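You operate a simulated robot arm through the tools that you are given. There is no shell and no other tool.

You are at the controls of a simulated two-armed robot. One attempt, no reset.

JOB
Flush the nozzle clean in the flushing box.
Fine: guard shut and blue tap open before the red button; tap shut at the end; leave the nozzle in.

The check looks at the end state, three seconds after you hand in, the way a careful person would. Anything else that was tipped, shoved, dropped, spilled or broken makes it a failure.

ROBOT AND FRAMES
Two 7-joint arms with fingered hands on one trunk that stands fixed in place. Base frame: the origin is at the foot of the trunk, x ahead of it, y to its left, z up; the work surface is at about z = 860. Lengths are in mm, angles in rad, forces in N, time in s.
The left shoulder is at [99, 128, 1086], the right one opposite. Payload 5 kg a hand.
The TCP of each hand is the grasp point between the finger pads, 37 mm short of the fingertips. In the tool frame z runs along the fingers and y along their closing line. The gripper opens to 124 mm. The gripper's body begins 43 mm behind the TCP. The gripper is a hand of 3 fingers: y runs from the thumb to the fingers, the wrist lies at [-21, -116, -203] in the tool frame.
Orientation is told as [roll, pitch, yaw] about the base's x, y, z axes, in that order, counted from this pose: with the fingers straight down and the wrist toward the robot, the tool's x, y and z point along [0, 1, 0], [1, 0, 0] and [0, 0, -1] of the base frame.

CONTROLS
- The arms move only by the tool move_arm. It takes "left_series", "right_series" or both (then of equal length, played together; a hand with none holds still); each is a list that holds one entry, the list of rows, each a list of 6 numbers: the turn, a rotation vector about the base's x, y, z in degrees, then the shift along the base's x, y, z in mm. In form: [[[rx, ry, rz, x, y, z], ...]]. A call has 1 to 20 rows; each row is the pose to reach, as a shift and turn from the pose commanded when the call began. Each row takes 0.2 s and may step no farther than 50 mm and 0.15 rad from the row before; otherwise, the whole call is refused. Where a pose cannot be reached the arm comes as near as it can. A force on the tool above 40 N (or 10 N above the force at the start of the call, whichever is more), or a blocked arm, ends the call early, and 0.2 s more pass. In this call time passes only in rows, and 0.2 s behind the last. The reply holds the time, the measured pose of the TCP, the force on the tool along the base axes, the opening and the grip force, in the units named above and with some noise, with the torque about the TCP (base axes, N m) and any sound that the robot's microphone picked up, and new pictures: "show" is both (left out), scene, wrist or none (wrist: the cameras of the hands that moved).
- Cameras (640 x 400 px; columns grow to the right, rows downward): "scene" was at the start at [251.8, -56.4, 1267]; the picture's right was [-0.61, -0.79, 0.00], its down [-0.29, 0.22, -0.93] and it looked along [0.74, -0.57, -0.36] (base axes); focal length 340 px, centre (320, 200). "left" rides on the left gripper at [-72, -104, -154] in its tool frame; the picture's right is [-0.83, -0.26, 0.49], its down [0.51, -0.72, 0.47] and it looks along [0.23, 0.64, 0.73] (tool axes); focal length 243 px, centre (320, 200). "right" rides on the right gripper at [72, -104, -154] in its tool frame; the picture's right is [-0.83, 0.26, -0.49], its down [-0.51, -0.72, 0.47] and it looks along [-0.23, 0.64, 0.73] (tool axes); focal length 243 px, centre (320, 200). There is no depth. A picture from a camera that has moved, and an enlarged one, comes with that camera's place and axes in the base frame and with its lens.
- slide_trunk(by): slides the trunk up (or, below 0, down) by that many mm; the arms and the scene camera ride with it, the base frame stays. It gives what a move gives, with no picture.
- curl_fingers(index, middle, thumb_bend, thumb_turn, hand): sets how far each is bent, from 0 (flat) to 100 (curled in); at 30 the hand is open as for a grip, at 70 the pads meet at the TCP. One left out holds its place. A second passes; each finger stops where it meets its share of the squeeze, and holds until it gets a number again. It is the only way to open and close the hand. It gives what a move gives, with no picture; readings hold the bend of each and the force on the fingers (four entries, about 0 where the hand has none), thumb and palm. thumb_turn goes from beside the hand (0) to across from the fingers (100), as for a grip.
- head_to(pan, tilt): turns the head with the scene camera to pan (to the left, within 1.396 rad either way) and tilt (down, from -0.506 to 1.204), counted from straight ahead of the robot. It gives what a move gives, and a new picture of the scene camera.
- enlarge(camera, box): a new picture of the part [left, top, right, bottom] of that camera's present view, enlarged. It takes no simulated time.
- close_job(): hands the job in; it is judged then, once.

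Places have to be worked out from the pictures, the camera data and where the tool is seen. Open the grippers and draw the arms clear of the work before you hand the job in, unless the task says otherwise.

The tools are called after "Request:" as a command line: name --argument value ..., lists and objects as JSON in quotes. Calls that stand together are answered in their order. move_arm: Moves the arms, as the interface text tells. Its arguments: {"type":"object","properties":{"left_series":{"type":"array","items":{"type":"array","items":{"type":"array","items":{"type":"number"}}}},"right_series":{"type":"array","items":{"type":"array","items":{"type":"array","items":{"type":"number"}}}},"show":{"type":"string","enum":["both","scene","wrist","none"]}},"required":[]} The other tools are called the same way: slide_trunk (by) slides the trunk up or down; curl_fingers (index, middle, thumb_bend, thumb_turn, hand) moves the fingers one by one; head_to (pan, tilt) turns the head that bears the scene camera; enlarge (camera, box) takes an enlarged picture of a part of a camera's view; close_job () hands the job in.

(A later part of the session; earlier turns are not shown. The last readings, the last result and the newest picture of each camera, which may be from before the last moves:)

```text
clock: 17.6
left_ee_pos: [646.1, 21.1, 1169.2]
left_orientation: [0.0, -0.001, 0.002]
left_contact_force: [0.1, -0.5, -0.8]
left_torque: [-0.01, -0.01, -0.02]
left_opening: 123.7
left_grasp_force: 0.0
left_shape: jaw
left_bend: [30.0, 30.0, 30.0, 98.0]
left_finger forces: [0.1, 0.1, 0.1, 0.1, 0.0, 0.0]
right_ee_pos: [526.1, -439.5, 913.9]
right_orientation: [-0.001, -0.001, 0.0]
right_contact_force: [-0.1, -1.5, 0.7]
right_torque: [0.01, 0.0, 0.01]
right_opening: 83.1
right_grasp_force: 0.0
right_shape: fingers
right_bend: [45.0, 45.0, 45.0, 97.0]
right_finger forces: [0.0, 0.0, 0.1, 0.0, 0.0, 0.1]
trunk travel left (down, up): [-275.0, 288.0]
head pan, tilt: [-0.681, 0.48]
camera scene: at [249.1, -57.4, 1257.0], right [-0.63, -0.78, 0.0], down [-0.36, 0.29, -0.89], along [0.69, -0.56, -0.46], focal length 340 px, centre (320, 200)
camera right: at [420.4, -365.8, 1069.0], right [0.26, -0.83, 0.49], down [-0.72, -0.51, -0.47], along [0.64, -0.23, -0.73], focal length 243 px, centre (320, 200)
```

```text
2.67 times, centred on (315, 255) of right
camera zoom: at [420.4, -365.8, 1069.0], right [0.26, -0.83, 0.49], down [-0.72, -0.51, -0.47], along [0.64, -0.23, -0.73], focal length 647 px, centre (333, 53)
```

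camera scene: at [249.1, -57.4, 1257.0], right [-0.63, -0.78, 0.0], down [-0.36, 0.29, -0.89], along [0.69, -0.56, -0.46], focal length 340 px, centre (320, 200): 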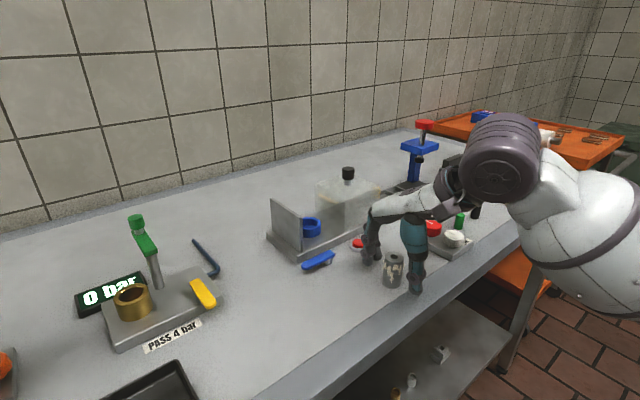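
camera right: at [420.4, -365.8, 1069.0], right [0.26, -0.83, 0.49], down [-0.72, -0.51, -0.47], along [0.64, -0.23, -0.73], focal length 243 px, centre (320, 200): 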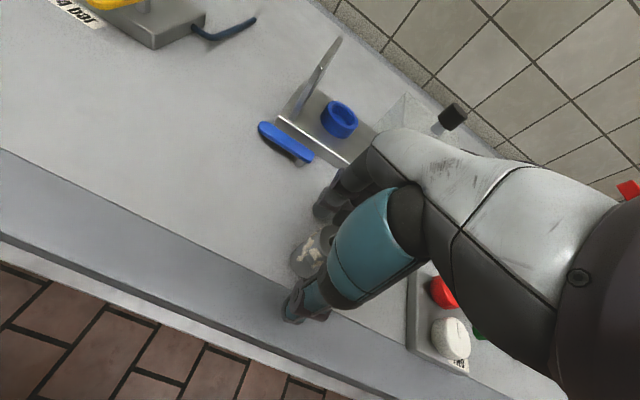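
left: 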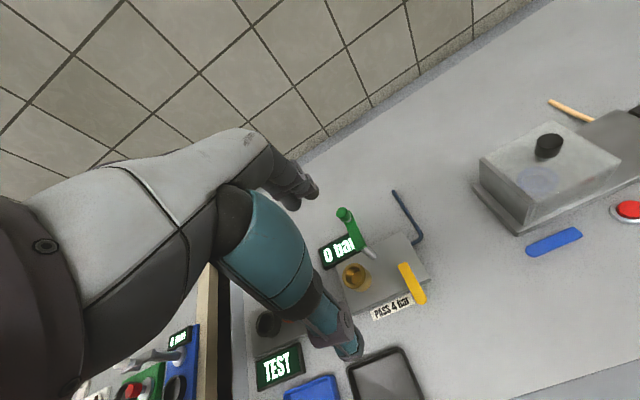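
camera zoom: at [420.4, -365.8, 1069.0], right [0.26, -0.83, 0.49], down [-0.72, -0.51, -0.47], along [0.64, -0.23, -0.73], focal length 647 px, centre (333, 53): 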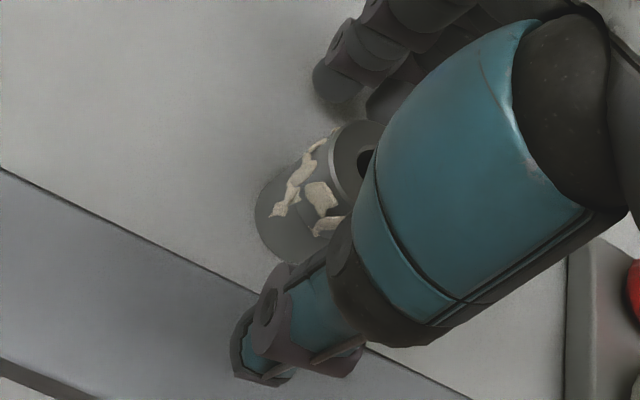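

Fingers straddle the nozzle on both sides. I close to just short of contact and then squeeze gently.

Request:
curl_fingers --hand "right" --index 60 --middle 60 --thumb_bend 60

Request:
enlarge --camera "scene" --box '[340, 180, 460, 310]'

Request:
enlarge --camera "right" --box '[230, 180, 400, 330]'

```text
clock: 18.6
left_ee_pos: [645.9, 21.4, 1169.1]
left_orientation: [0.0, 0.0, 0.001]
left_contact_force: [0.3, -0.1, -0.8]
left_torque: [0.01, -0.01, 0.0]
left_opening: 123.7
left_grasp_force: 0.0
left_shape: jaw
left_bend: [30.0, 30.0, 30.0, 98.0]
left_finger forces: [0.1, 0.0, 0.0, 0.0, 0.0, 0.0]
right_ee_pos: [525.9, -439.3, 914.3]
right_orientation: [0.0, -0.002, 0.001]
right_contact_force: [0.7, 0.0, -0.5]
right_torque: [0.03, 0.01, 0.0]
right_opening: 37.4
right_grasp_force: 0.0
right_shape: fingers
right_bend: [60.0, 60.0, 60.0, 99.0]
right_finger forces: [0.1, 0.0, 0.0, 0.0, 0.1, 0.0]
trunk travel left (down, up): [-275.0, 288.0]
head pan, tilt: [-0.681, 0.48]
```

```text
3.08 times, centred on (400, 245) of scene
camera zoom: at [249.1, -57.2, 1257.0], right [-0.63, -0.78, 0.0], down [-0.36, 0.29, -0.89], along [0.69, -0.56, -0.46], focal length 1046 px, centre (74, 62)
```

zoom: 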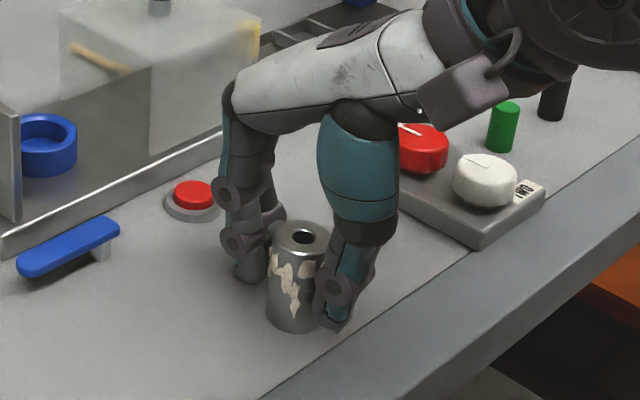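

```text
2.67 times, centred on (315, 255) of right
camera zoom: at [420.6, -365.8, 1069.3], right [0.26, -0.83, 0.49], down [-0.72, -0.51, -0.47], along [0.64, -0.23, -0.73], focal length 647 px, centre (333, 53)
```

zoom: 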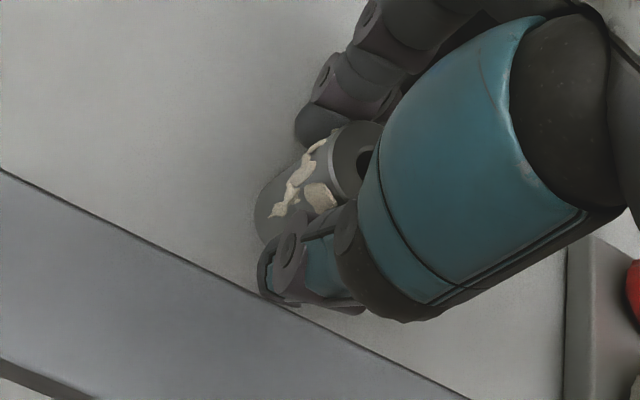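

Opening is 37 mm with no contact, and the nozzle is centred between thumb and fingers. I squeeze now.

Request:
curl_fingers --hand "right" --index 66 --middle 66 --thumb_bend 66

Request:
enlarge --camera "scene" --box '[340, 180, 460, 310]'

```text
clock: 19.6
left_ee_pos: [646.1, 20.8, 1169.0]
left_orientation: [0.0, -0.001, 0.002]
left_contact_force: [0.3, 0.8, 0.7]
left_torque: [0.01, 0.0, -0.01]
left_opening: 123.6
left_grasp_force: 0.1
left_shape: jaw
left_bend: [30.0, 30.0, 30.0, 98.0]
left_finger forces: [0.1, 0.0, 0.1, 0.0, 0.0, 0.0]
right_ee_pos: [525.3, -439.6, 914.7]
right_orientation: [0.001, -0.001, 0.0]
right_contact_force: [0.6, 0.0, 0.6]
right_torque: [0.0, 0.04, 0.0]
right_opening: 30.7
right_grasp_force: 5.5
right_shape: fingers
right_bend: [63.0, 65.0, 62.0, 100.0]
right_finger forces: [3.5, 1.6, 0.0, 0.0, 5.3, 0.0]
trunk travel left (down, up): [-275.0, 288.0]
head pan, tilt: [-0.681, 0.48]
```

```text
3.08 times, centred on (400, 245) of scene
camera zoom: at [249.2, -57.3, 1257.0], right [-0.63, -0.78, 0.0], down [-0.36, 0.29, -0.89], along [0.69, -0.56, -0.46], focal length 1046 px, centre (74, 62)
```

zoom: 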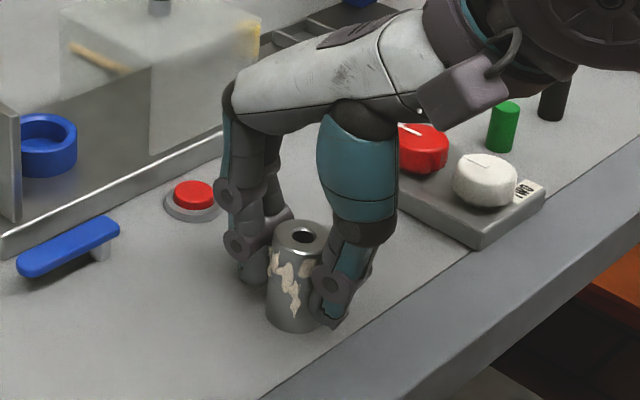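

It is held at 5.5 N. I firm up the squeeze and lift 10 mm to test the hold.

Request:
curl_fingers --hand "right" --index 72 --middle 72 --thumb_bend 72

Request:
move_arm --right_series '[[[0, 0, 0, 0, 0, 5], [0, 0, 0, 0, 0, 12], [0, 0, 0, 0, 0, 25]]]' --show "none"

Request:
enlarge --camera "scene" --box '[340, 180, 460, 310]'

```text
clock: 20.6
left_ee_pos: [647.0, 21.4, 1169.4]
left_orientation: [0.001, -0.001, 0.0]
left_contact_force: [0.3, 0.3, 0.0]
left_torque: [0.0, 0.02, -0.01]
left_opening: 123.5
left_grasp_force: 0.0
left_shape: jaw
left_bend: [30.0, 30.0, 30.0, 98.0]
left_finger forces: [0.0, 0.0, 0.0, 0.0, 0.0, 0.0]
right_ee_pos: [525.3, -440.1, 914.8]
right_orientation: [0.001, 0.0, 0.001]
right_contact_force: [0.4, 0.1, 0.0]
right_torque: [0.03, 0.0, 0.0]
right_opening: 28.8
right_grasp_force: 16.5
right_shape: fingers
right_bend: [62.0, 66.0, 63.0, 99.0]
right_finger forces: [10.3, 6.5, 0.0, 0.0, 16.8, 0.1]
trunk travel left (down, up): [-275.0, 288.0]
head pan, tilt: [-0.681, 0.48]
```

```text
clock: 21.4
left_ee_pos: [645.0, 21.6, 1169.8]
left_orientation: [0.0, 0.001, 0.001]
left_contact_force: [0.1, -0.4, 0.0]
left_torque: [-0.02, 0.0, 0.01]
left_opening: 123.5
left_grasp_force: 0.1
left_shape: jaw
left_bend: [30.0, 30.0, 30.0, 98.0]
left_finger forces: [0.0, 0.0, 0.0, 0.1, 0.0, 0.1]
right_ee_pos: [524.0, -439.4, 939.8]
right_orientation: [-0.001, -0.001, 0.0]
right_contact_force: [-0.1, -0.3, -1.5]
right_torque: [-0.03, -0.01, 0.02]
right_opening: 28.9
right_grasp_force: 16.8
right_shape: fingers
right_bend: [62.0, 66.0, 63.0, 99.0]
right_finger forces: [10.1, 6.5, 0.0, 0.0, 16.8, 0.0]
trunk travel left (down, up): [-275.0, 288.0]
head pan, tilt: [-0.681, 0.48]
```

```text
3.08 times, centred on (400, 245) of scene
camera zoom: at [249.1, -57.0, 1257.0], right [-0.63, -0.78, 0.0], down [-0.36, 0.29, -0.89], along [0.69, -0.56, -0.46], focal length 1046 px, centre (74, 62)
```

zoom: 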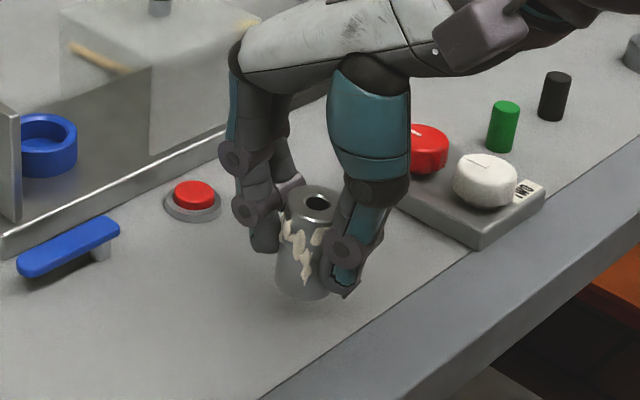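

The nozzle lifts cleanly and hangs upright. I raise it to about z 1040 and carry it over the cup.

Request:
move_arm --right_series '[[[0, 0, 0, 0, 0, 35], [0, 0, 0, 0, 0, 70], [0, 0, 0, 0, 0, 100], [0, 0, 0, 35, 6, 100], [0, 0, 0, 70, 12, 100], [0, 0, 0, 105, 18, 100], [0, 0, 0, 140, 24, 100], [0, 0, 0, 170, 28, 100], [0, 0, 0, 190, 31, 100], [0, 0, 0, 197, 31, 100]]]' --show "both"

Request:
enlarge --camera "scene" --box '[255, 130, 375, 270]'

Request:
enlarge --camera "right" --box '[180, 200, 380, 380]'

```text
clock: 23.6
left_ee_pos: [644.9, 21.2, 1169.8]
left_orientation: [-0.002, 0.001, 0.001]
left_contact_force: [0.0, 0.6, 0.5]
left_torque: [-0.03, 0.02, -0.03]
left_opening: 123.7
left_grasp_force: 0.2
left_shape: jaw
left_bend: [30.0, 30.0, 30.0, 98.0]
left_finger forces: [0.0, 0.0, 0.0, 0.1, 0.1, 0.0]
right_ee_pos: [721.4, -407.0, 1040.3]
right_orientation: [0.0, 0.0, 0.0]
right_contact_force: [0.6, -0.1, -0.5]
right_torque: [-0.01, -0.02, 0.04]
right_opening: 29.1
right_grasp_force: 16.9
right_shape: fingers
right_bend: [71.0, 67.0, 63.0, 99.0]
right_finger forces: [10.3, 6.7, 0.0, 0.0, 16.6, 0.0]
trunk travel left (down, up): [-275.0, 288.0]
head pan, tilt: [-0.681, 0.48]
camera scene: at [249.3, -57.4, 1256.9], right [-0.63, -0.78, 0.0], down [-0.36, 0.29, -0.89], along [0.69, -0.56, -0.46], focal length 340 px, centre (320, 200)
camera right: at [616.4, -333.7, 1194.0], right [0.26, -0.83, 0.49], down [-0.72, -0.51, -0.47], along [0.64, -0.23, -0.73], focal length 243 px, centre (320, 200)
```

scene: 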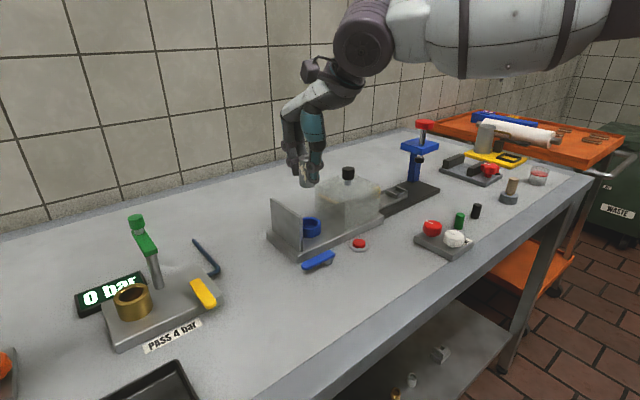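
right: 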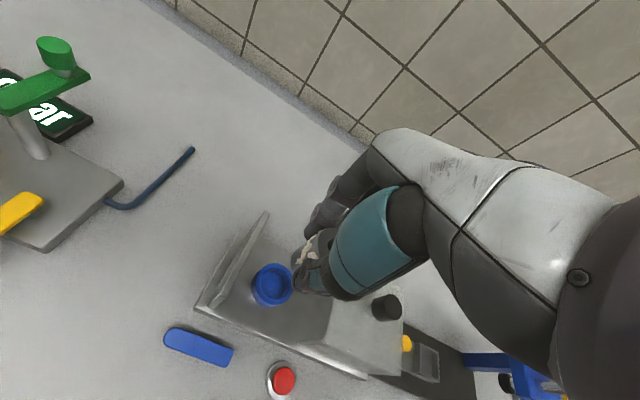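

```text
2.86 times, centred on (315, 200) of scene
camera zoom: at [249.3, -57.4, 1256.9], right [-0.63, -0.78, 0.0], down [-0.36, 0.29, -0.89], along [0.69, -0.56, -0.46], focal length 971 px, centre (334, 200)
```

zoom: 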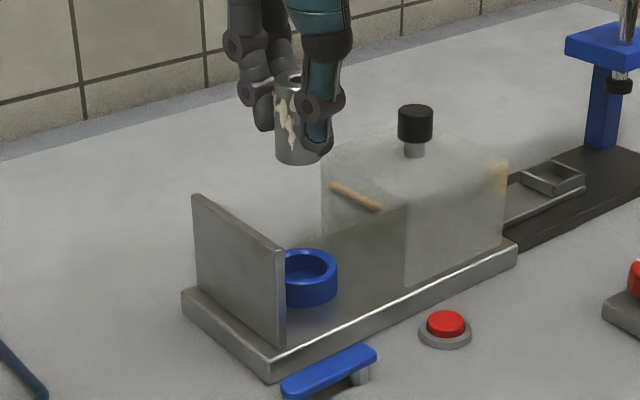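

```text
2.22 times, centred on (280, 290) of right
camera zoom: at [616.4, -333.7, 1194.0], right [0.26, -0.83, 0.49], down [-0.72, -0.51, -0.47], along [0.64, -0.23, -0.73], focal length 539 px, centre (409, 0)
```

zoom: 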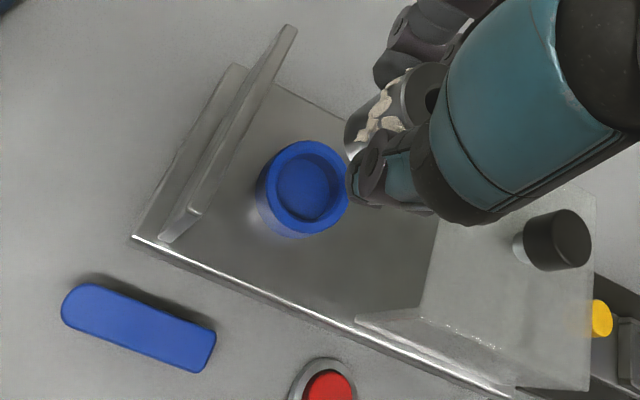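

The index bend reading changed from 62 to 71 on the way, so I look closely at the nozzle in the hand before lowering.

Request:
enlarge --camera "scene" --box '[270, 130, 350, 200]'

Request:
enlarge --camera "right" --box '[250, 200, 370, 320]'

Request:
enlarge --camera "left" --box '[440, 80, 640, 280]'

```text
5.71 times, centred on (310, 165) of scene
camera zoom: at [249.3, -57.4, 1256.9], right [-0.63, -0.78, 0.0], down [-0.36, 0.29, -0.89], along [0.69, -0.56, -0.46], focal length 1942 px, centre (377, 400)
```

zoom: 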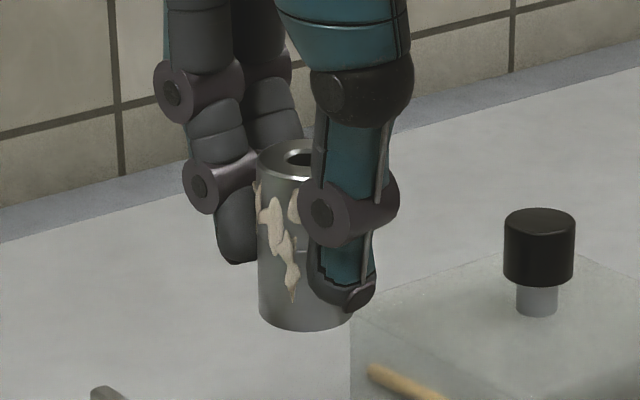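

```text
3.33 times, centred on (310, 260) of right
camera zoom: at [616.4, -333.7, 1194.0], right [0.26, -0.83, 0.49], down [-0.72, -0.51, -0.47], along [0.64, -0.23, -0.73], focal length 809 px, centre (353, 0)
```

zoom: 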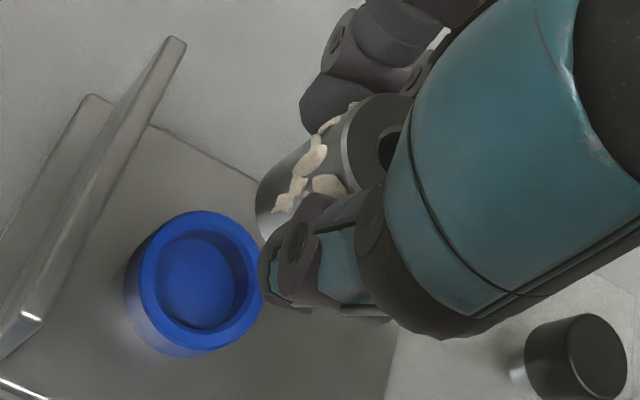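

```text
2.00 times, centred on (540, 180) of left
camera zoom: at [542.6, -51.3, 1322.0], right [-0.26, -0.83, -0.49], down [-0.72, 0.51, -0.47], along [0.64, 0.23, -0.73], focal length 485 px, centre (-120, 240)
```

zoom: 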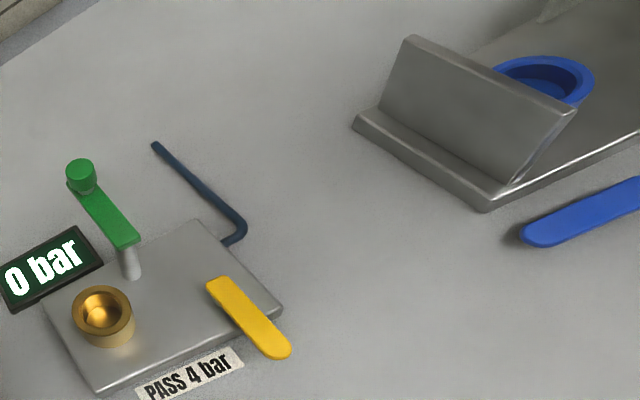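

The nozzle hangs upright; its bottom centre is about (720.5, -409) and the cup centre about (721.5, -408.5). I lower until the nozzle's bottom is some 10 mm above the cup rim, then compare both views.

Request:
move_arm --right_series '[[[0, 0, 0, 0, 0, -30], [0, 0, 0, 0, 0, -55], [0, 0, 0, 0, 0, -75]]]' --show "none"

Request:
enlarge --camera "scene" --box '[270, 180, 350, 250]'

Request:
enlarge --camera "right" --box '[230, 200, 370, 320]'

```text
clock: 24.4
left_ee_pos: [646.7, 20.3, 1169.1]
left_orientation: [0.0, 0.0, 0.001]
left_contact_force: [0.7, 0.3, 0.7]
left_torque: [0.0, 0.0, 0.0]
left_opening: 123.6
left_grasp_force: 0.0
left_shape: jaw
left_bend: [30.0, 30.0, 30.0, 98.0]
left_finger forces: [0.0, 0.0, 0.0, 0.0, 0.0, 0.0]
right_ee_pos: [720.4, -408.4, 961.9]
right_orientation: [-0.001, 0.001, 0.0]
right_contact_force: [-0.3, 0.4, -0.3]
right_torque: [0.0, -0.03, -0.04]
right_opening: 29.1
right_grasp_force: 16.5
right_shape: fingers
right_bend: [71.0, 67.0, 63.0, 99.0]
right_finger forces: [10.3, 6.7, 0.0, 0.0, 16.6, 0.0]
trunk travel left (down, up): [-275.0, 288.0]
head pan, tilt: [-0.681, 0.48]
```

```text
5.71 times, centred on (310, 215) of scene
camera zoom: at [249.5, -57.5, 1256.9], right [-0.63, -0.78, 0.0], down [-0.36, 0.29, -0.89], along [0.69, -0.56, -0.46], focal length 1942 px, centre (377, 114)
```

zoom: 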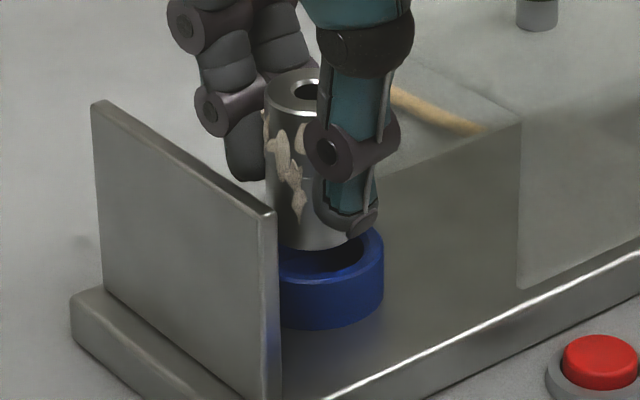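

```text
3.33 times, centred on (300, 260) of right
camera zoom: at [615.1, -333.4, 1116.9], right [0.26, -0.83, 0.49], down [-0.72, -0.51, -0.47], along [0.64, -0.23, -0.73], focal length 809 px, centre (387, 0)
```

zoom: 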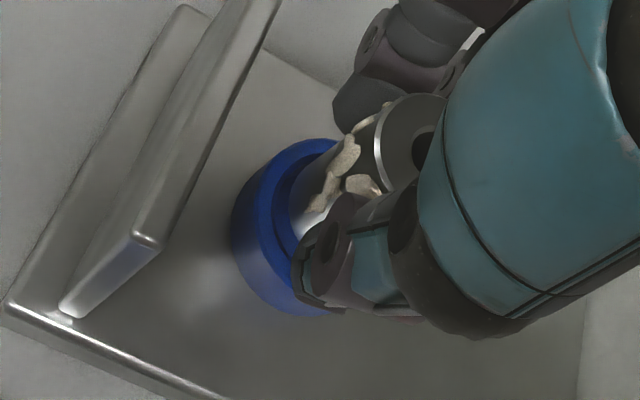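

The scene view shows the nozzle aligned with the cup left-to-right. I zoom in on the wrist view to measure the offset in the other direction.

Request:
enlarge --camera "right" --box '[290, 235, 350, 300]'

Request:
enlarge --camera "scene" --box '[290, 200, 330, 240]'

```text
6.15 times, centred on (320, 268) of right
camera zoom: at [615.1, -333.4, 1116.9], right [0.26, -0.83, 0.49], down [-0.72, -0.51, -0.47], along [0.64, -0.23, -0.73], focal length 1493 px, centre (320, -215)
```

zoom: 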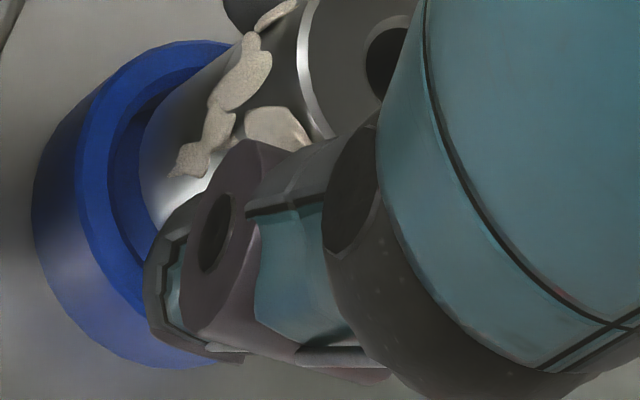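

```text
10.00 times, centred on (310, 220) of scene
camera zoom: at [249.5, -57.5, 1256.9], right [-0.63, -0.78, 0.0], down [-0.36, 0.29, -0.89], along [0.69, -0.56, -0.46], focal length 3398 px, centre (420, 0)
```

zoom: 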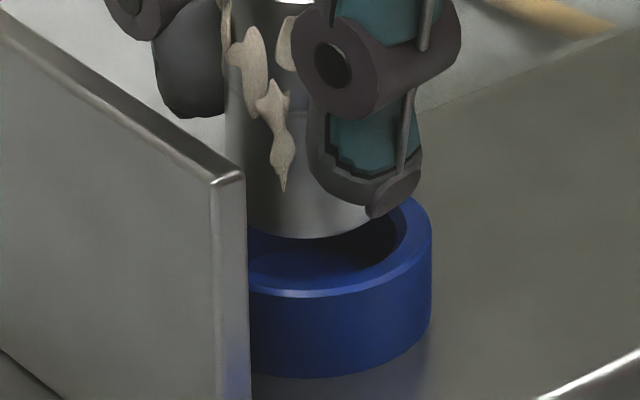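

The wrist view puts the cup about 3 mm toward -y and 1 mm toward +x of the nozzle. The scene view agrees in direction, so I shift by (+1.2, -2.8) and look again.

Request:
move_arm --right_series '[[[0, 0, 0, 1.2, -2.8, 0]]]' --show "none"

Request:
enlarge --camera "right" --box '[290, 235, 350, 300]'

Request:
enlarge --camera "scene" --box '[290, 200, 330, 240]'

```text
clock: 24.8
left_ee_pos: [646.4, 21.1, 1170.5]
left_orientation: [0.0, 0.002, 0.002]
left_contact_force: [0.3, -0.3, 0.3]
left_torque: [0.03, 0.0, 0.01]
left_opening: 123.7
left_grasp_force: 0.0
left_shape: jaw
left_bend: [30.0, 30.0, 30.0, 98.0]
left_finger forces: [0.0, 0.0, 0.1, 0.0, 0.0, 0.0]
right_ee_pos: [720.7, -410.7, 963.5]
right_orientation: [-0.001, 0.0, -0.001]
right_contact_force: [0.0, 0.0, -0.9]
right_torque: [0.0, -0.02, -0.02]
right_opening: 28.9
right_grasp_force: 17.2
right_shape: fingers
right_bend: [71.0, 67.0, 63.0, 99.0]
right_finger forces: [10.2, 6.8, 0.1, 0.0, 16.6, 0.0]
trunk travel left (down, up): [-275.0, 288.0]
head pan, tilt: [-0.681, 0.48]
```

```text
6.15 times, centred on (320, 268) of right
camera zoom: at [616.0, -336.5, 1117.5], right [0.26, -0.83, 0.49], down [-0.72, -0.51, -0.47], along [0.64, -0.23, -0.73], focal length 1493 px, centre (320, -215)
```

zoom: 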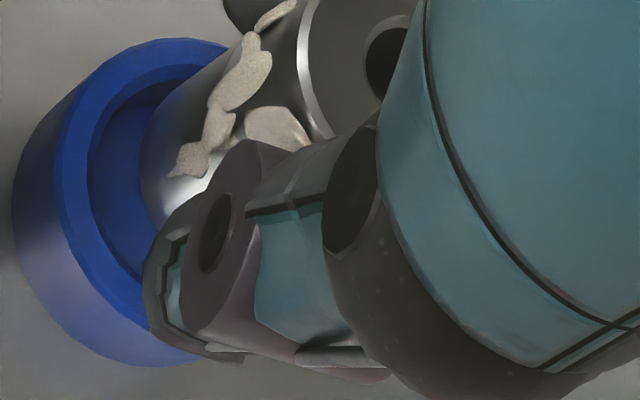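

```text
10.00 times, centred on (310, 220) of scene
camera zoom: at [249.2, -57.4, 1257.0], right [-0.63, -0.78, 0.0], down [-0.36, 0.29, -0.89], along [0.69, -0.56, -0.46], focal length 3398 px, centre (420, 0)
```

zoom: 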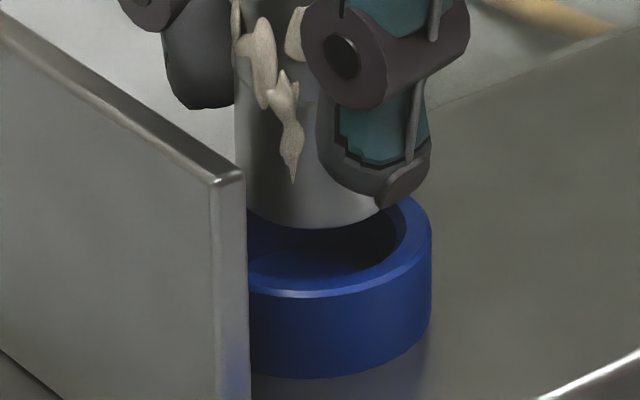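

Both views now show the nozzle within about 1 mm of the cup axis, with its bottom about 10 mm above the rim. I lower in small steps with a 0.4 mm correction, watching the force.

Request:
move_arm --right_series '[[[0, 0, 0, 0.2, 0.4, -3], [0, 0, 0, 0.2, 0.4, -6], [0, 0, 0, 0.2, 0.4, -9]]]' --show "none"

Request:
enlarge --camera "right" --box '[290, 235, 350, 300]'

Request:
enlarge --camera "scene" --box '[290, 200, 330, 240]'

```text
clock: 25.6
left_ee_pos: [648.1, 20.9, 1169.7]
left_orientation: [-0.002, 0.0, 0.002]
left_contact_force: [0.3, 0.5, 1.1]
left_torque: [-0.01, -0.04, -0.02]
left_opening: 124.0
left_grasp_force: 0.0
left_shape: jaw
left_bend: [30.0, 30.0, 30.0, 98.0]
left_finger forces: [0.1, 0.0, 0.0, 0.1, 0.0, 0.0]
right_ee_pos: [723.0, -410.4, 956.0]
right_orientation: [0.001, -0.001, 0.001]
right_contact_force: [0.4, -0.5, -1.2]
right_torque: [-0.01, -0.02, 0.02]
right_opening: 29.3
right_grasp_force: 16.4
right_shape: fingers
right_bend: [71.0, 67.0, 63.0, 99.0]
right_finger forces: [10.3, 6.7, 0.0, 0.1, 16.6, 0.0]
trunk travel left (down, up): [-275.0, 288.0]
head pan, tilt: [-0.681, 0.48]
```

```text
6.15 times, centred on (320, 268) of right
camera zoom: at [617.3, -337.0, 1110.0], right [0.26, -0.83, 0.49], down [-0.72, -0.51, -0.47], along [0.64, -0.23, -0.73], focal length 1493 px, centre (320, -215)
```

zoom: 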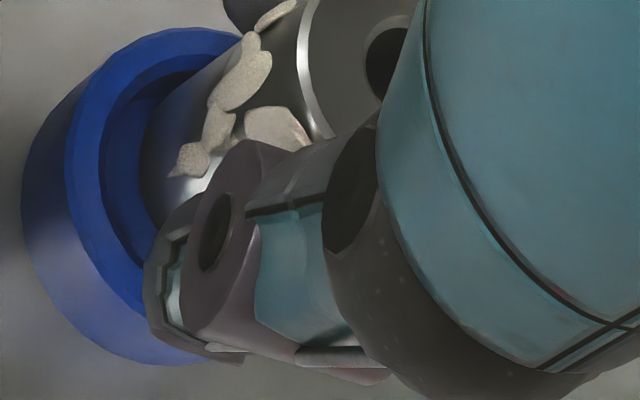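

```text
10.00 times, centred on (310, 220) of scene
camera zoom: at [249.3, -57.3, 1257.0], right [-0.63, -0.78, 0.0], down [-0.36, 0.29, -0.89], along [0.69, -0.56, -0.46], focal length 3398 px, centre (420, 0)
```

zoom: 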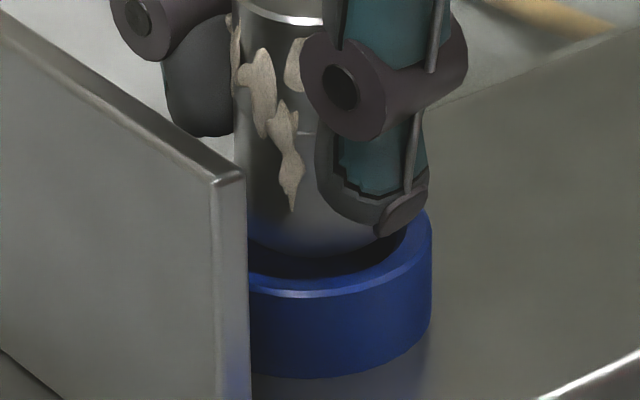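

With about 4 mm to go, both views suggest the nozzle sits about 1 mm too far toward -y. I shift by (+0.6, +0.9) and keep lowering gently past the rim.

Request:
move_arm --right_series '[[[0, 0, 0, 0.6, 0.9, 0], [0, 0, 0, 0.6, 0.9, -3], [0, 0, 0, 0.6, 0.9, -6]]]' --show "none"

Request:
enlarge --camera "right" --box '[290, 235, 350, 300]'

Request:
enlarge --camera "scene" --box '[290, 200, 330, 240]'

```text
clock: 26.4
left_ee_pos: [645.5, 21.7, 1170.2]
left_orientation: [-0.001, 0.0, 0.002]
left_contact_force: [-0.3, 0.3, -0.6]
left_torque: [0.02, -0.03, 0.01]
left_opening: 123.4
left_grasp_force: 0.2
left_shape: jaw
left_bend: [30.0, 30.0, 30.0, 98.0]
left_finger forces: [0.1, 0.0, 0.0, 0.0, 0.1, 0.0]
right_ee_pos: [723.5, -409.7, 949.6]
right_orientation: [0.0, 0.0, 0.0]
right_contact_force: [0.4, 0.2, -1.0]
right_torque: [-0.01, 0.02, -0.01]
right_opening: 29.0
right_grasp_force: 16.9
right_shape: fingers
right_bend: [71.0, 67.0, 63.0, 99.0]
right_finger forces: [10.3, 6.8, 0.0, 0.0, 16.6, 0.0]
trunk travel left (down, up): [-275.0, 288.0]
head pan, tilt: [-0.681, 0.48]
```

```text
6.15 times, centred on (320, 268) of right
camera zoom: at [618.4, -336.6, 1104.8], right [0.26, -0.83, 0.49], down [-0.72, -0.51, -0.47], along [0.64, -0.23, -0.73], focal length 1493 px, centre (320, -215)
```

zoom: 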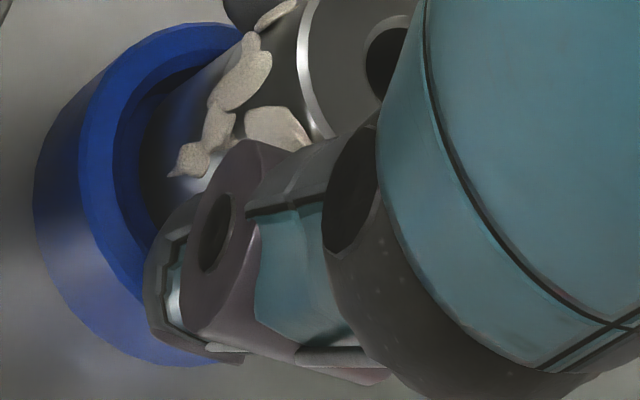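

```text
10.00 times, centred on (310, 220) of scene
camera zoom: at [249.3, -57.3, 1256.9], right [-0.63, -0.78, 0.0], down [-0.36, 0.29, -0.89], along [0.69, -0.56, -0.46], focal length 3398 px, centre (420, 0)
```

zoom: 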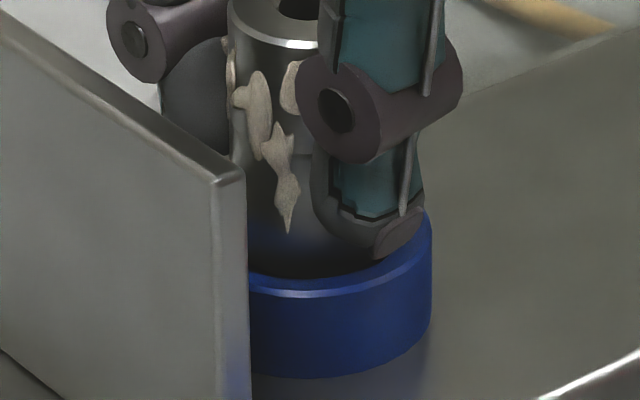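

The nozzle bottom is at rim level with no contact force. I go down another 5 mm to get it captured in the bore.

Request:
move_arm --right_series '[[[0, 0, 0, 0, 0, -2], [0, 0, 0, 0, 0, -4], [0, 0, 0, 0, 0, -5]]]' --show "none"

Request:
enlarge --camera "right" --box '[290, 235, 350, 300]'

Request:
enlarge --camera "scene" --box '[290, 200, 330, 240]'

```text
clock: 27.2
left_ee_pos: [644.9, 21.5, 1169.7]
left_orientation: [0.0, 0.0, 0.003]
left_contact_force: [-0.7, -0.2, -0.3]
left_torque: [-0.02, -0.01, 0.0]
left_opening: 123.8
left_grasp_force: 0.2
left_shape: jaw
left_bend: [30.0, 30.0, 30.0, 98.0]
left_finger forces: [0.0, 0.1, 0.0, 0.1, 0.1, 0.0]
right_ee_pos: [722.9, -410.5, 944.0]
right_orientation: [0.0, -0.001, 0.001]
right_contact_force: [-0.5, 0.4, -1.8]
right_torque: [0.02, -0.03, -0.01]
right_opening: 28.8
right_grasp_force: 16.5
right_shape: fingers
right_bend: [71.0, 67.0, 63.0, 99.0]
right_finger forces: [10.2, 6.7, 0.1, 0.0, 16.7, 0.1]
trunk travel left (down, up): [-275.0, 288.0]
head pan, tilt: [-0.681, 0.48]
```

```text
6.15 times, centred on (320, 268) of right
camera zoom: at [618.2, -336.8, 1099.4], right [0.26, -0.83, 0.49], down [-0.72, -0.51, -0.47], along [0.64, -0.23, -0.73], focal length 1493 px, centre (320, -215)
```

zoom: 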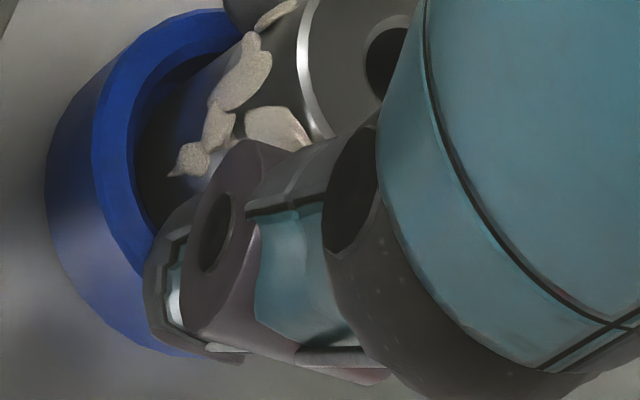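

```text
10.00 times, centred on (310, 220) of scene
camera zoom: at [249.2, -57.3, 1257.0], right [-0.63, -0.78, 0.0], down [-0.36, 0.29, -0.89], along [0.69, -0.56, -0.46], focal length 3398 px, centre (420, 0)
```

zoom: 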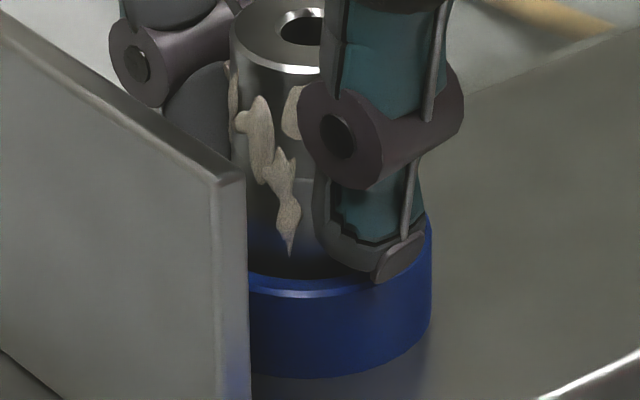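

The nozzle is about 6 mm inside the bore without contact. I go down a little more in 1 mm steps and read the force.

Request:
move_arm --right_series '[[[0, 0, 0, 0, 0, -1], [0, 0, 0, 0, 0, -2]]]' --show "none"

Request:
enlarge --camera "scene" --box '[290, 200, 330, 240]'

```text
clock: 27.8
left_ee_pos: [645.7, 21.8, 1170.8]
left_orientation: [0.0, 0.002, 0.0]
left_contact_force: [0.9, 0.3, 0.0]
left_torque: [0.0, -0.04, 0.0]
left_opening: 123.6
left_grasp_force: 0.1
left_shape: jaw
left_bend: [30.0, 30.0, 30.0, 98.0]
left_finger forces: [0.0, 0.0, 0.0, 0.0, 0.0, 0.0]
right_ee_pos: [723.4, -410.9, 942.4]
right_orientation: [0.0, 0.0, 0.0]
right_contact_force: [-0.6, 0.4, -2.2]
right_torque: [0.04, 0.02, 0.02]
right_opening: 29.1
right_grasp_force: 17.1
right_shape: fingers
right_bend: [71.0, 67.0, 63.0, 99.0]
right_finger forces: [10.2, 6.7, 0.0, 0.1, 16.6, 0.0]
trunk travel left (down, up): [-275.0, 288.0]
head pan, tilt: [-0.681, 0.48]
```

```text
10.00 times, centred on (310, 220) of scene
camera zoom: at [249.4, -57.2, 1256.9], right [-0.63, -0.78, 0.0], down [-0.36, 0.29, -0.89], along [0.69, -0.56, -0.46], focal length 3398 px, centre (420, 0)
```

zoom: 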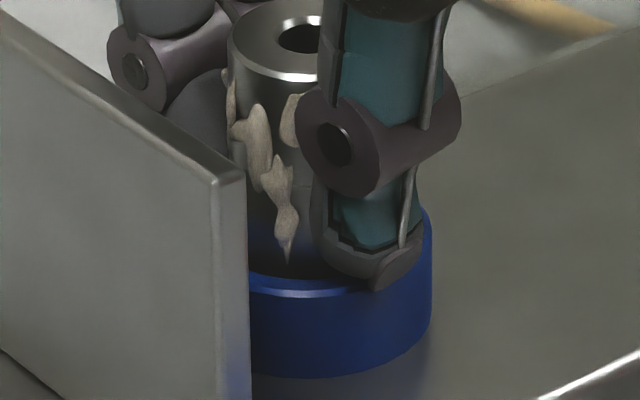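

Still no contact at about 8 mm depth. I continue by 1 mm steps until something touches.

Request:
move_arm --right_series '[[[0, 0, 0, 0, 0, -1], [0, 0, 0, 0, 0, -2]]]' --show "none"

```text
clock: 28.4
left_ee_pos: [646.4, 21.5, 1170.0]
left_orientation: [0.001, 0.0, 0.002]
left_contact_force: [0.6, 0.0, 1.1]
left_torque: [-0.01, 0.0, -0.02]
left_opening: 123.5
left_grasp_force: 0.0
left_shape: jaw
left_bend: [30.0, 30.0, 30.0, 98.0]
left_finger forces: [0.1, 0.0, 0.0, 0.0, 0.0, 0.0]
right_ee_pos: [723.9, -410.1, 940.6]
right_orientation: [0.0, 0.0, 0.001]
right_contact_force: [-0.9, 0.6, -1.6]
right_torque: [0.03, 0.01, -0.01]
right_opening: 29.2
right_grasp_force: 16.8
right_shape: fingers
right_bend: [71.0, 67.0, 63.0, 99.0]
right_finger forces: [10.3, 6.7, 0.0, 0.1, 16.6, 0.0]
trunk travel left (down, up): [-275.0, 288.0]
head pan, tilt: [-0.681, 0.48]
```

No contact yet, so I continue down another 2 mm.

Request:
move_arm --right_series '[[[0, 0, 0, 0, 0, -1], [0, 0, 0, 0, 0, -2]]]' --show "none"

Request:
enlarge --camera "scene" --box '[290, 200, 330, 240]'

Request:
enlarge --camera "right" --box '[290, 235, 350, 300]'

```text
clock: 29.0
left_ee_pos: [644.6, 21.1, 1170.0]
left_orientation: [0.001, 0.001, 0.002]
left_contact_force: [0.2, -0.3, 0.0]
left_torque: [0.0, -0.02, 0.01]
left_opening: 123.4
left_grasp_force: 0.2
left_shape: jaw
left_bend: [30.0, 30.0, 30.0, 98.0]
left_finger forces: [0.1, 0.0, 0.0, 0.0, 0.0, 0.1]
right_ee_pos: [722.3, -409.0, 939.8]
right_orientation: [-0.002, -0.002, 0.001]
right_contact_force: [2.3, 0.2, 6.9]
right_torque: [0.08, -0.23, -0.01]
right_opening: 29.0
right_grasp_force: 20.0
right_shape: fingers
right_bend: [71.0, 66.0, 63.0, 99.0]
right_finger forces: [17.0, 7.0, 0.1, 0.0, 16.7, 0.1]
trunk travel left (down, up): [-275.0, 288.0]
head pan, tilt: [-0.681, 0.48]
```

```text
10.00 times, centred on (310, 220) of scene
camera zoom: at [248.7, -56.8, 1257.2], right [-0.63, -0.78, 0.0], down [-0.36, 0.29, -0.89], along [0.69, -0.56, -0.46], focal length 3398 px, centre (420, 0)
```

zoom: 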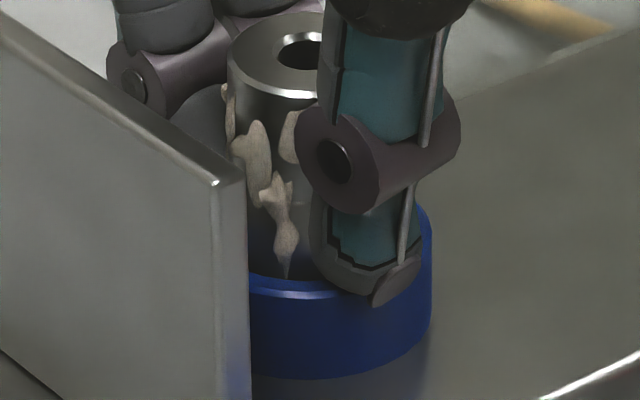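

```text
6.15 times, centred on (320, 268) of right
camera zoom: at [617.3, -335.7, 1094.5], right [0.26, -0.83, 0.49], down [-0.72, -0.51, -0.47], along [0.64, -0.23, -0.73], focal length 1493 px, centre (320, -215)
```

zoom: 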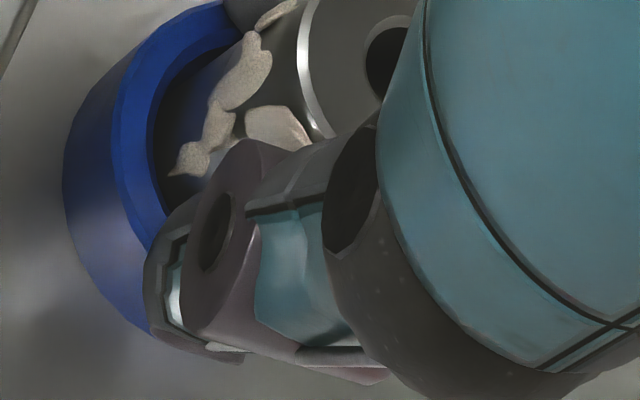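

The fingertips just touched the rim (7 N) with the nozzle about 11 mm deep in the bore. I back off 1 mm and open the fingers slowly so it drops the last few millimetres.

Request:
move_arm --right_series '[[[0, 0, 0, 0, 0, 1.5]]]' --show "none"

Request:
curl_fingers --hand "right" --index 60 --middle 60 --thumb_bend 59

Request:
enlarge --camera "scene" --box '[280, 180, 340, 240]'

Request:
enlarge --camera "right" --box '[270, 220, 370, 300]'

```text
clock: 29.4
left_ee_pos: [645.7, 22.2, 1168.2]
left_orientation: [0.001, -0.001, 0.0]
left_contact_force: [-0.1, -0.4, 0.9]
left_torque: [-0.01, -0.01, -0.02]
left_opening: 123.5
left_grasp_force: 0.1
left_shape: jaw
left_bend: [30.0, 30.0, 30.0, 98.0]
left_finger forces: [0.0, 0.0, 0.0, 0.0, 0.0, 0.0]
right_ee_pos: [721.9, -410.2, 939.8]
right_orientation: [0.0, 0.001, 0.001]
right_contact_force: [-0.5, 0.0, 1.2]
right_torque: [0.05, -0.06, 0.0]
right_opening: 28.7
right_grasp_force: 18.0
right_shape: fingers
right_bend: [71.0, 67.0, 63.0, 99.0]
right_finger forces: [12.3, 6.8, 0.0, 0.0, 16.8, 0.0]
trunk travel left (down, up): [-275.0, 288.0]
head pan, tilt: [-0.681, 0.48]
```

```text
clock: 30.4
left_ee_pos: [646.0, 22.0, 1169.8]
left_orientation: [-0.002, -0.001, 0.002]
left_contact_force: [-0.1, 0.5, 0.7]
left_torque: [-0.01, -0.02, 0.04]
left_opening: 123.7
left_grasp_force: 0.1
left_shape: jaw
left_bend: [30.0, 30.0, 30.0, 98.0]
left_finger forces: [0.0, 0.1, 0.1, 0.0, 0.0, 0.0]
right_ee_pos: [722.7, -408.9, 940.5]
right_orientation: [-0.001, 0.0, 0.0]
right_contact_force: [-0.6, -1.0, 4.0]
right_torque: [-0.05, -0.07, 0.0]
right_opening: 38.6
right_grasp_force: 2.1
right_shape: fingers
right_bend: [60.0, 61.0, 59.0, 99.0]
right_finger forces: [0.0, 4.1, 0.0, 0.0, 0.2, 0.0]
trunk travel left (down, up): [-275.0, 288.0]
head pan, tilt: [-0.681, 0.48]
```

```text
6.67 times, centred on (310, 210) of scene
camera zoom: at [248.6, -57.0, 1257.1], right [-0.63, -0.78, 0.0], down [-0.36, 0.29, -0.89], along [0.69, -0.56, -0.46], focal length 2265 px, centre (387, 133)
```

zoom: 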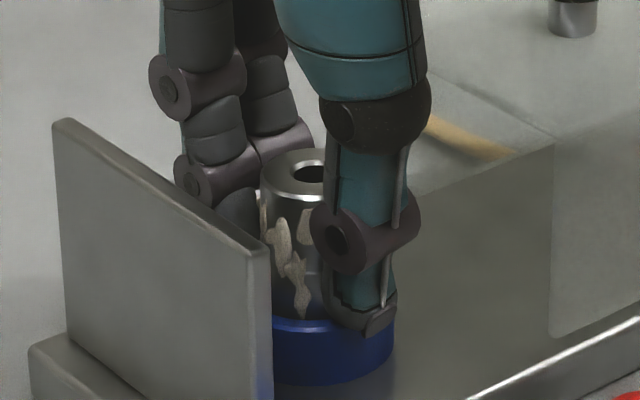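

```text
5.00 times, centred on (320, 260) of right
camera zoom: at [617.4, -336.4, 1095.7], right [0.26, -0.83, 0.49], down [-0.72, -0.51, -0.47], along [0.64, -0.23, -0.73], focal length 1213 px, centre (320, -100)
```

zoom: 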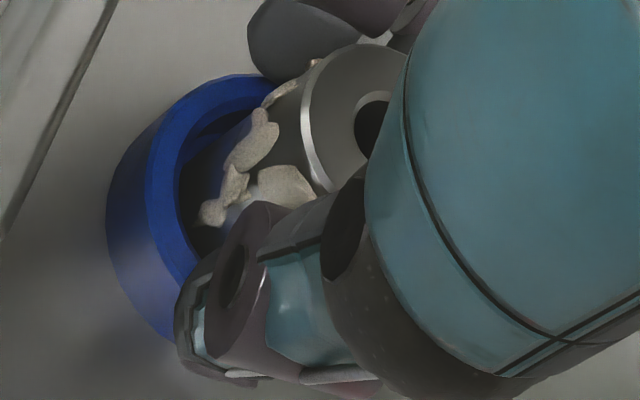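

The nozzle appears released; the middle finger shows 4 N, likely resting on the rim. I raise the hand slightly and then open wider.

Request:
move_arm --right_series '[[[0, 0, 0, 0, 0, 3], [0, 0, 0, 0, 0, 8]]]' --show "none"

Request:
enlarge --camera "scene" --box '[280, 180, 340, 240]'

```text
clock: 31.0
left_ee_pos: [644.3, 21.1, 1168.6]
left_orientation: [0.001, -0.002, 0.001]
left_contact_force: [-0.2, -0.5, -0.7]
left_torque: [0.0, -0.03, -0.04]
left_opening: 123.6
left_grasp_force: 0.0
left_shape: jaw
left_bend: [30.0, 30.0, 30.0, 98.0]
left_finger forces: [0.0, 0.0, 0.0, 0.0, 0.1, 0.1]
right_ee_pos: [721.9, -409.0, 947.7]
right_orientation: [-0.001, -0.001, 0.0]
right_contact_force: [-0.9, 0.4, -0.8]
right_torque: [-0.06, -0.02, 0.02]
right_opening: 38.5
right_grasp_force: 0.7
right_shape: fingers
right_bend: [60.0, 60.0, 59.0, 99.0]
right_finger forces: [0.0, 0.0, 0.1, 0.1, 0.3, 0.1]
trunk travel left (down, up): [-275.0, 288.0]
head pan, tilt: [-0.681, 0.48]
```

```text
6.67 times, centred on (310, 210) of scene
camera zoom: at [248.8, -57.0, 1257.1], right [-0.63, -0.78, 0.0], down [-0.36, 0.29, -0.89], along [0.69, -0.56, -0.46], focal length 2265 px, centre (387, 133)
```

zoom: 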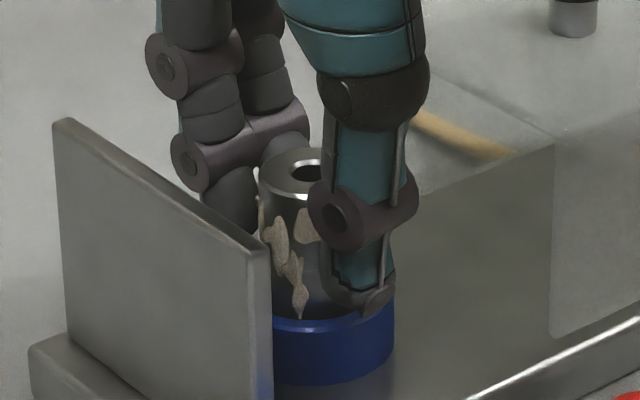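

The nozzle stayed in the cup as the hand rose. I open the fingers wide, lift well clear, and inspect.

Request:
curl_fingers --hand "right" --index 45 --middle 45 --thumb_bend 45

Request:
move_arm --right_series '[[[0, 0, 0, 0, 0, 20], [0, 0, 0, 0, 0, 50], [0, 0, 0, 0, 0, 90], [0, 0, 0, 0, 0, 110]]]' --show "both"

Request:
enlarge --camera "scene" --box '[270, 180, 350, 250]'

Request:
enlarge --camera "right" --box '[200, 200, 360, 320]'

```text
clock: 32.0
left_ee_pos: [645.0, 21.4, 1169.7]
left_orientation: [-0.002, 0.0, 0.002]
left_contact_force: [-0.1, -0.2, -0.4]
left_torque: [0.02, 0.0, 0.03]
left_opening: 123.5
left_grasp_force: 0.1
left_shape: jaw
left_bend: [30.0, 30.0, 30.0, 98.0]
left_finger forces: [0.1, 0.0, 0.0, 0.1, 0.0, 0.0]
right_ee_pos: [723.7, -409.7, 947.7]
right_orientation: [-0.001, 0.001, 0.0]
right_contact_force: [0.2, 0.3, 0.2]
right_torque: [-0.01, 0.02, 0.01]
right_opening: 82.4
right_grasp_force: 0.2
right_shape: fingers
right_bend: [45.0, 45.0, 45.0, 97.0]
right_finger forces: [0.0, 0.0, 0.0, 0.1, 0.0, 0.0]
trunk travel left (down, up): [-275.0, 288.0]
head pan, tilt: [-0.681, 0.48]
```

```text
clock: 33.0
left_ee_pos: [646.4, 22.0, 1169.5]
left_orientation: [-0.001, 0.001, 0.003]
left_contact_force: [0.6, 0.0, 0.4]
left_torque: [0.03, -0.02, 0.01]
left_opening: 123.7
left_grasp_force: 0.1
left_shape: jaw
left_bend: [30.0, 30.0, 30.0, 98.0]
left_finger forces: [0.0, 0.0, 0.0, 0.1, 0.0, 0.0]
right_ee_pos: [722.3, -407.1, 1058.1]
right_orientation: [-0.001, 0.002, 0.001]
right_contact_force: [-0.9, 0.3, -0.7]
right_torque: [-0.02, 0.01, 0.03]
right_opening: 82.8
right_grasp_force: 0.1
right_shape: fingers
right_bend: [45.0, 45.0, 45.0, 97.0]
right_finger forces: [0.0, 0.0, 0.1, 0.1, 0.0, 0.0]
trunk travel left (down, up): [-275.0, 288.0]
head pan, tilt: [-0.681, 0.48]
camera scene: at [249.0, -57.1, 1257.0], right [-0.63, -0.78, 0.0], down [-0.36, 0.29, -0.89], along [0.69, -0.56, -0.46], focal length 340 px, centre (320, 200)
camera right: at [617.8, -333.4, 1213.2], right [0.26, -0.83, 0.49], down [-0.72, -0.51, -0.47], along [0.64, -0.23, -0.73], focal length 243 px, centre (320, 200)
```

scene: 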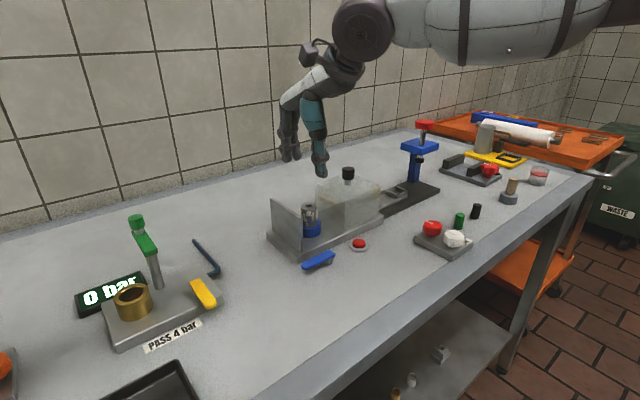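
right: 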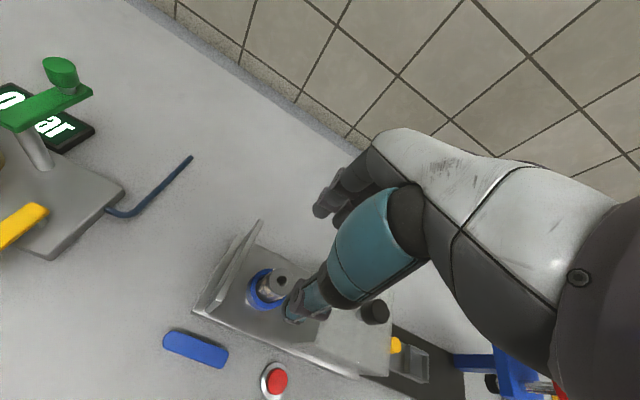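

```text
5.71 times, centred on (310, 215) of scene
camera zoom: at [249.0, -57.1, 1257.0], right [-0.63, -0.78, 0.0], down [-0.36, 0.29, -0.89], along [0.69, -0.56, -0.46], focal length 1942 px, centre (377, 114)
```

zoom: 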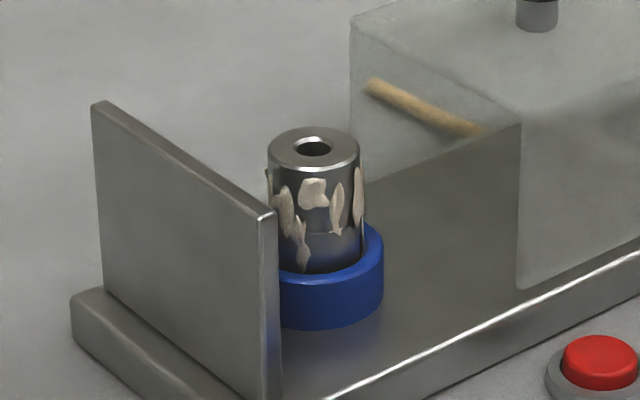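

```text
3.33 times, centred on (280, 260) of right
camera zoom: at [617.8, -333.4, 1213.2], right [0.26, -0.83, 0.49], down [-0.72, -0.51, -0.47], along [0.64, -0.23, -0.73], focal length 809 px, centre (453, 0)
```

zoom: 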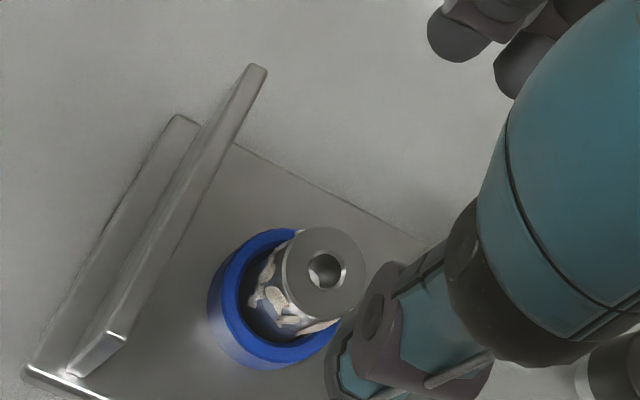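

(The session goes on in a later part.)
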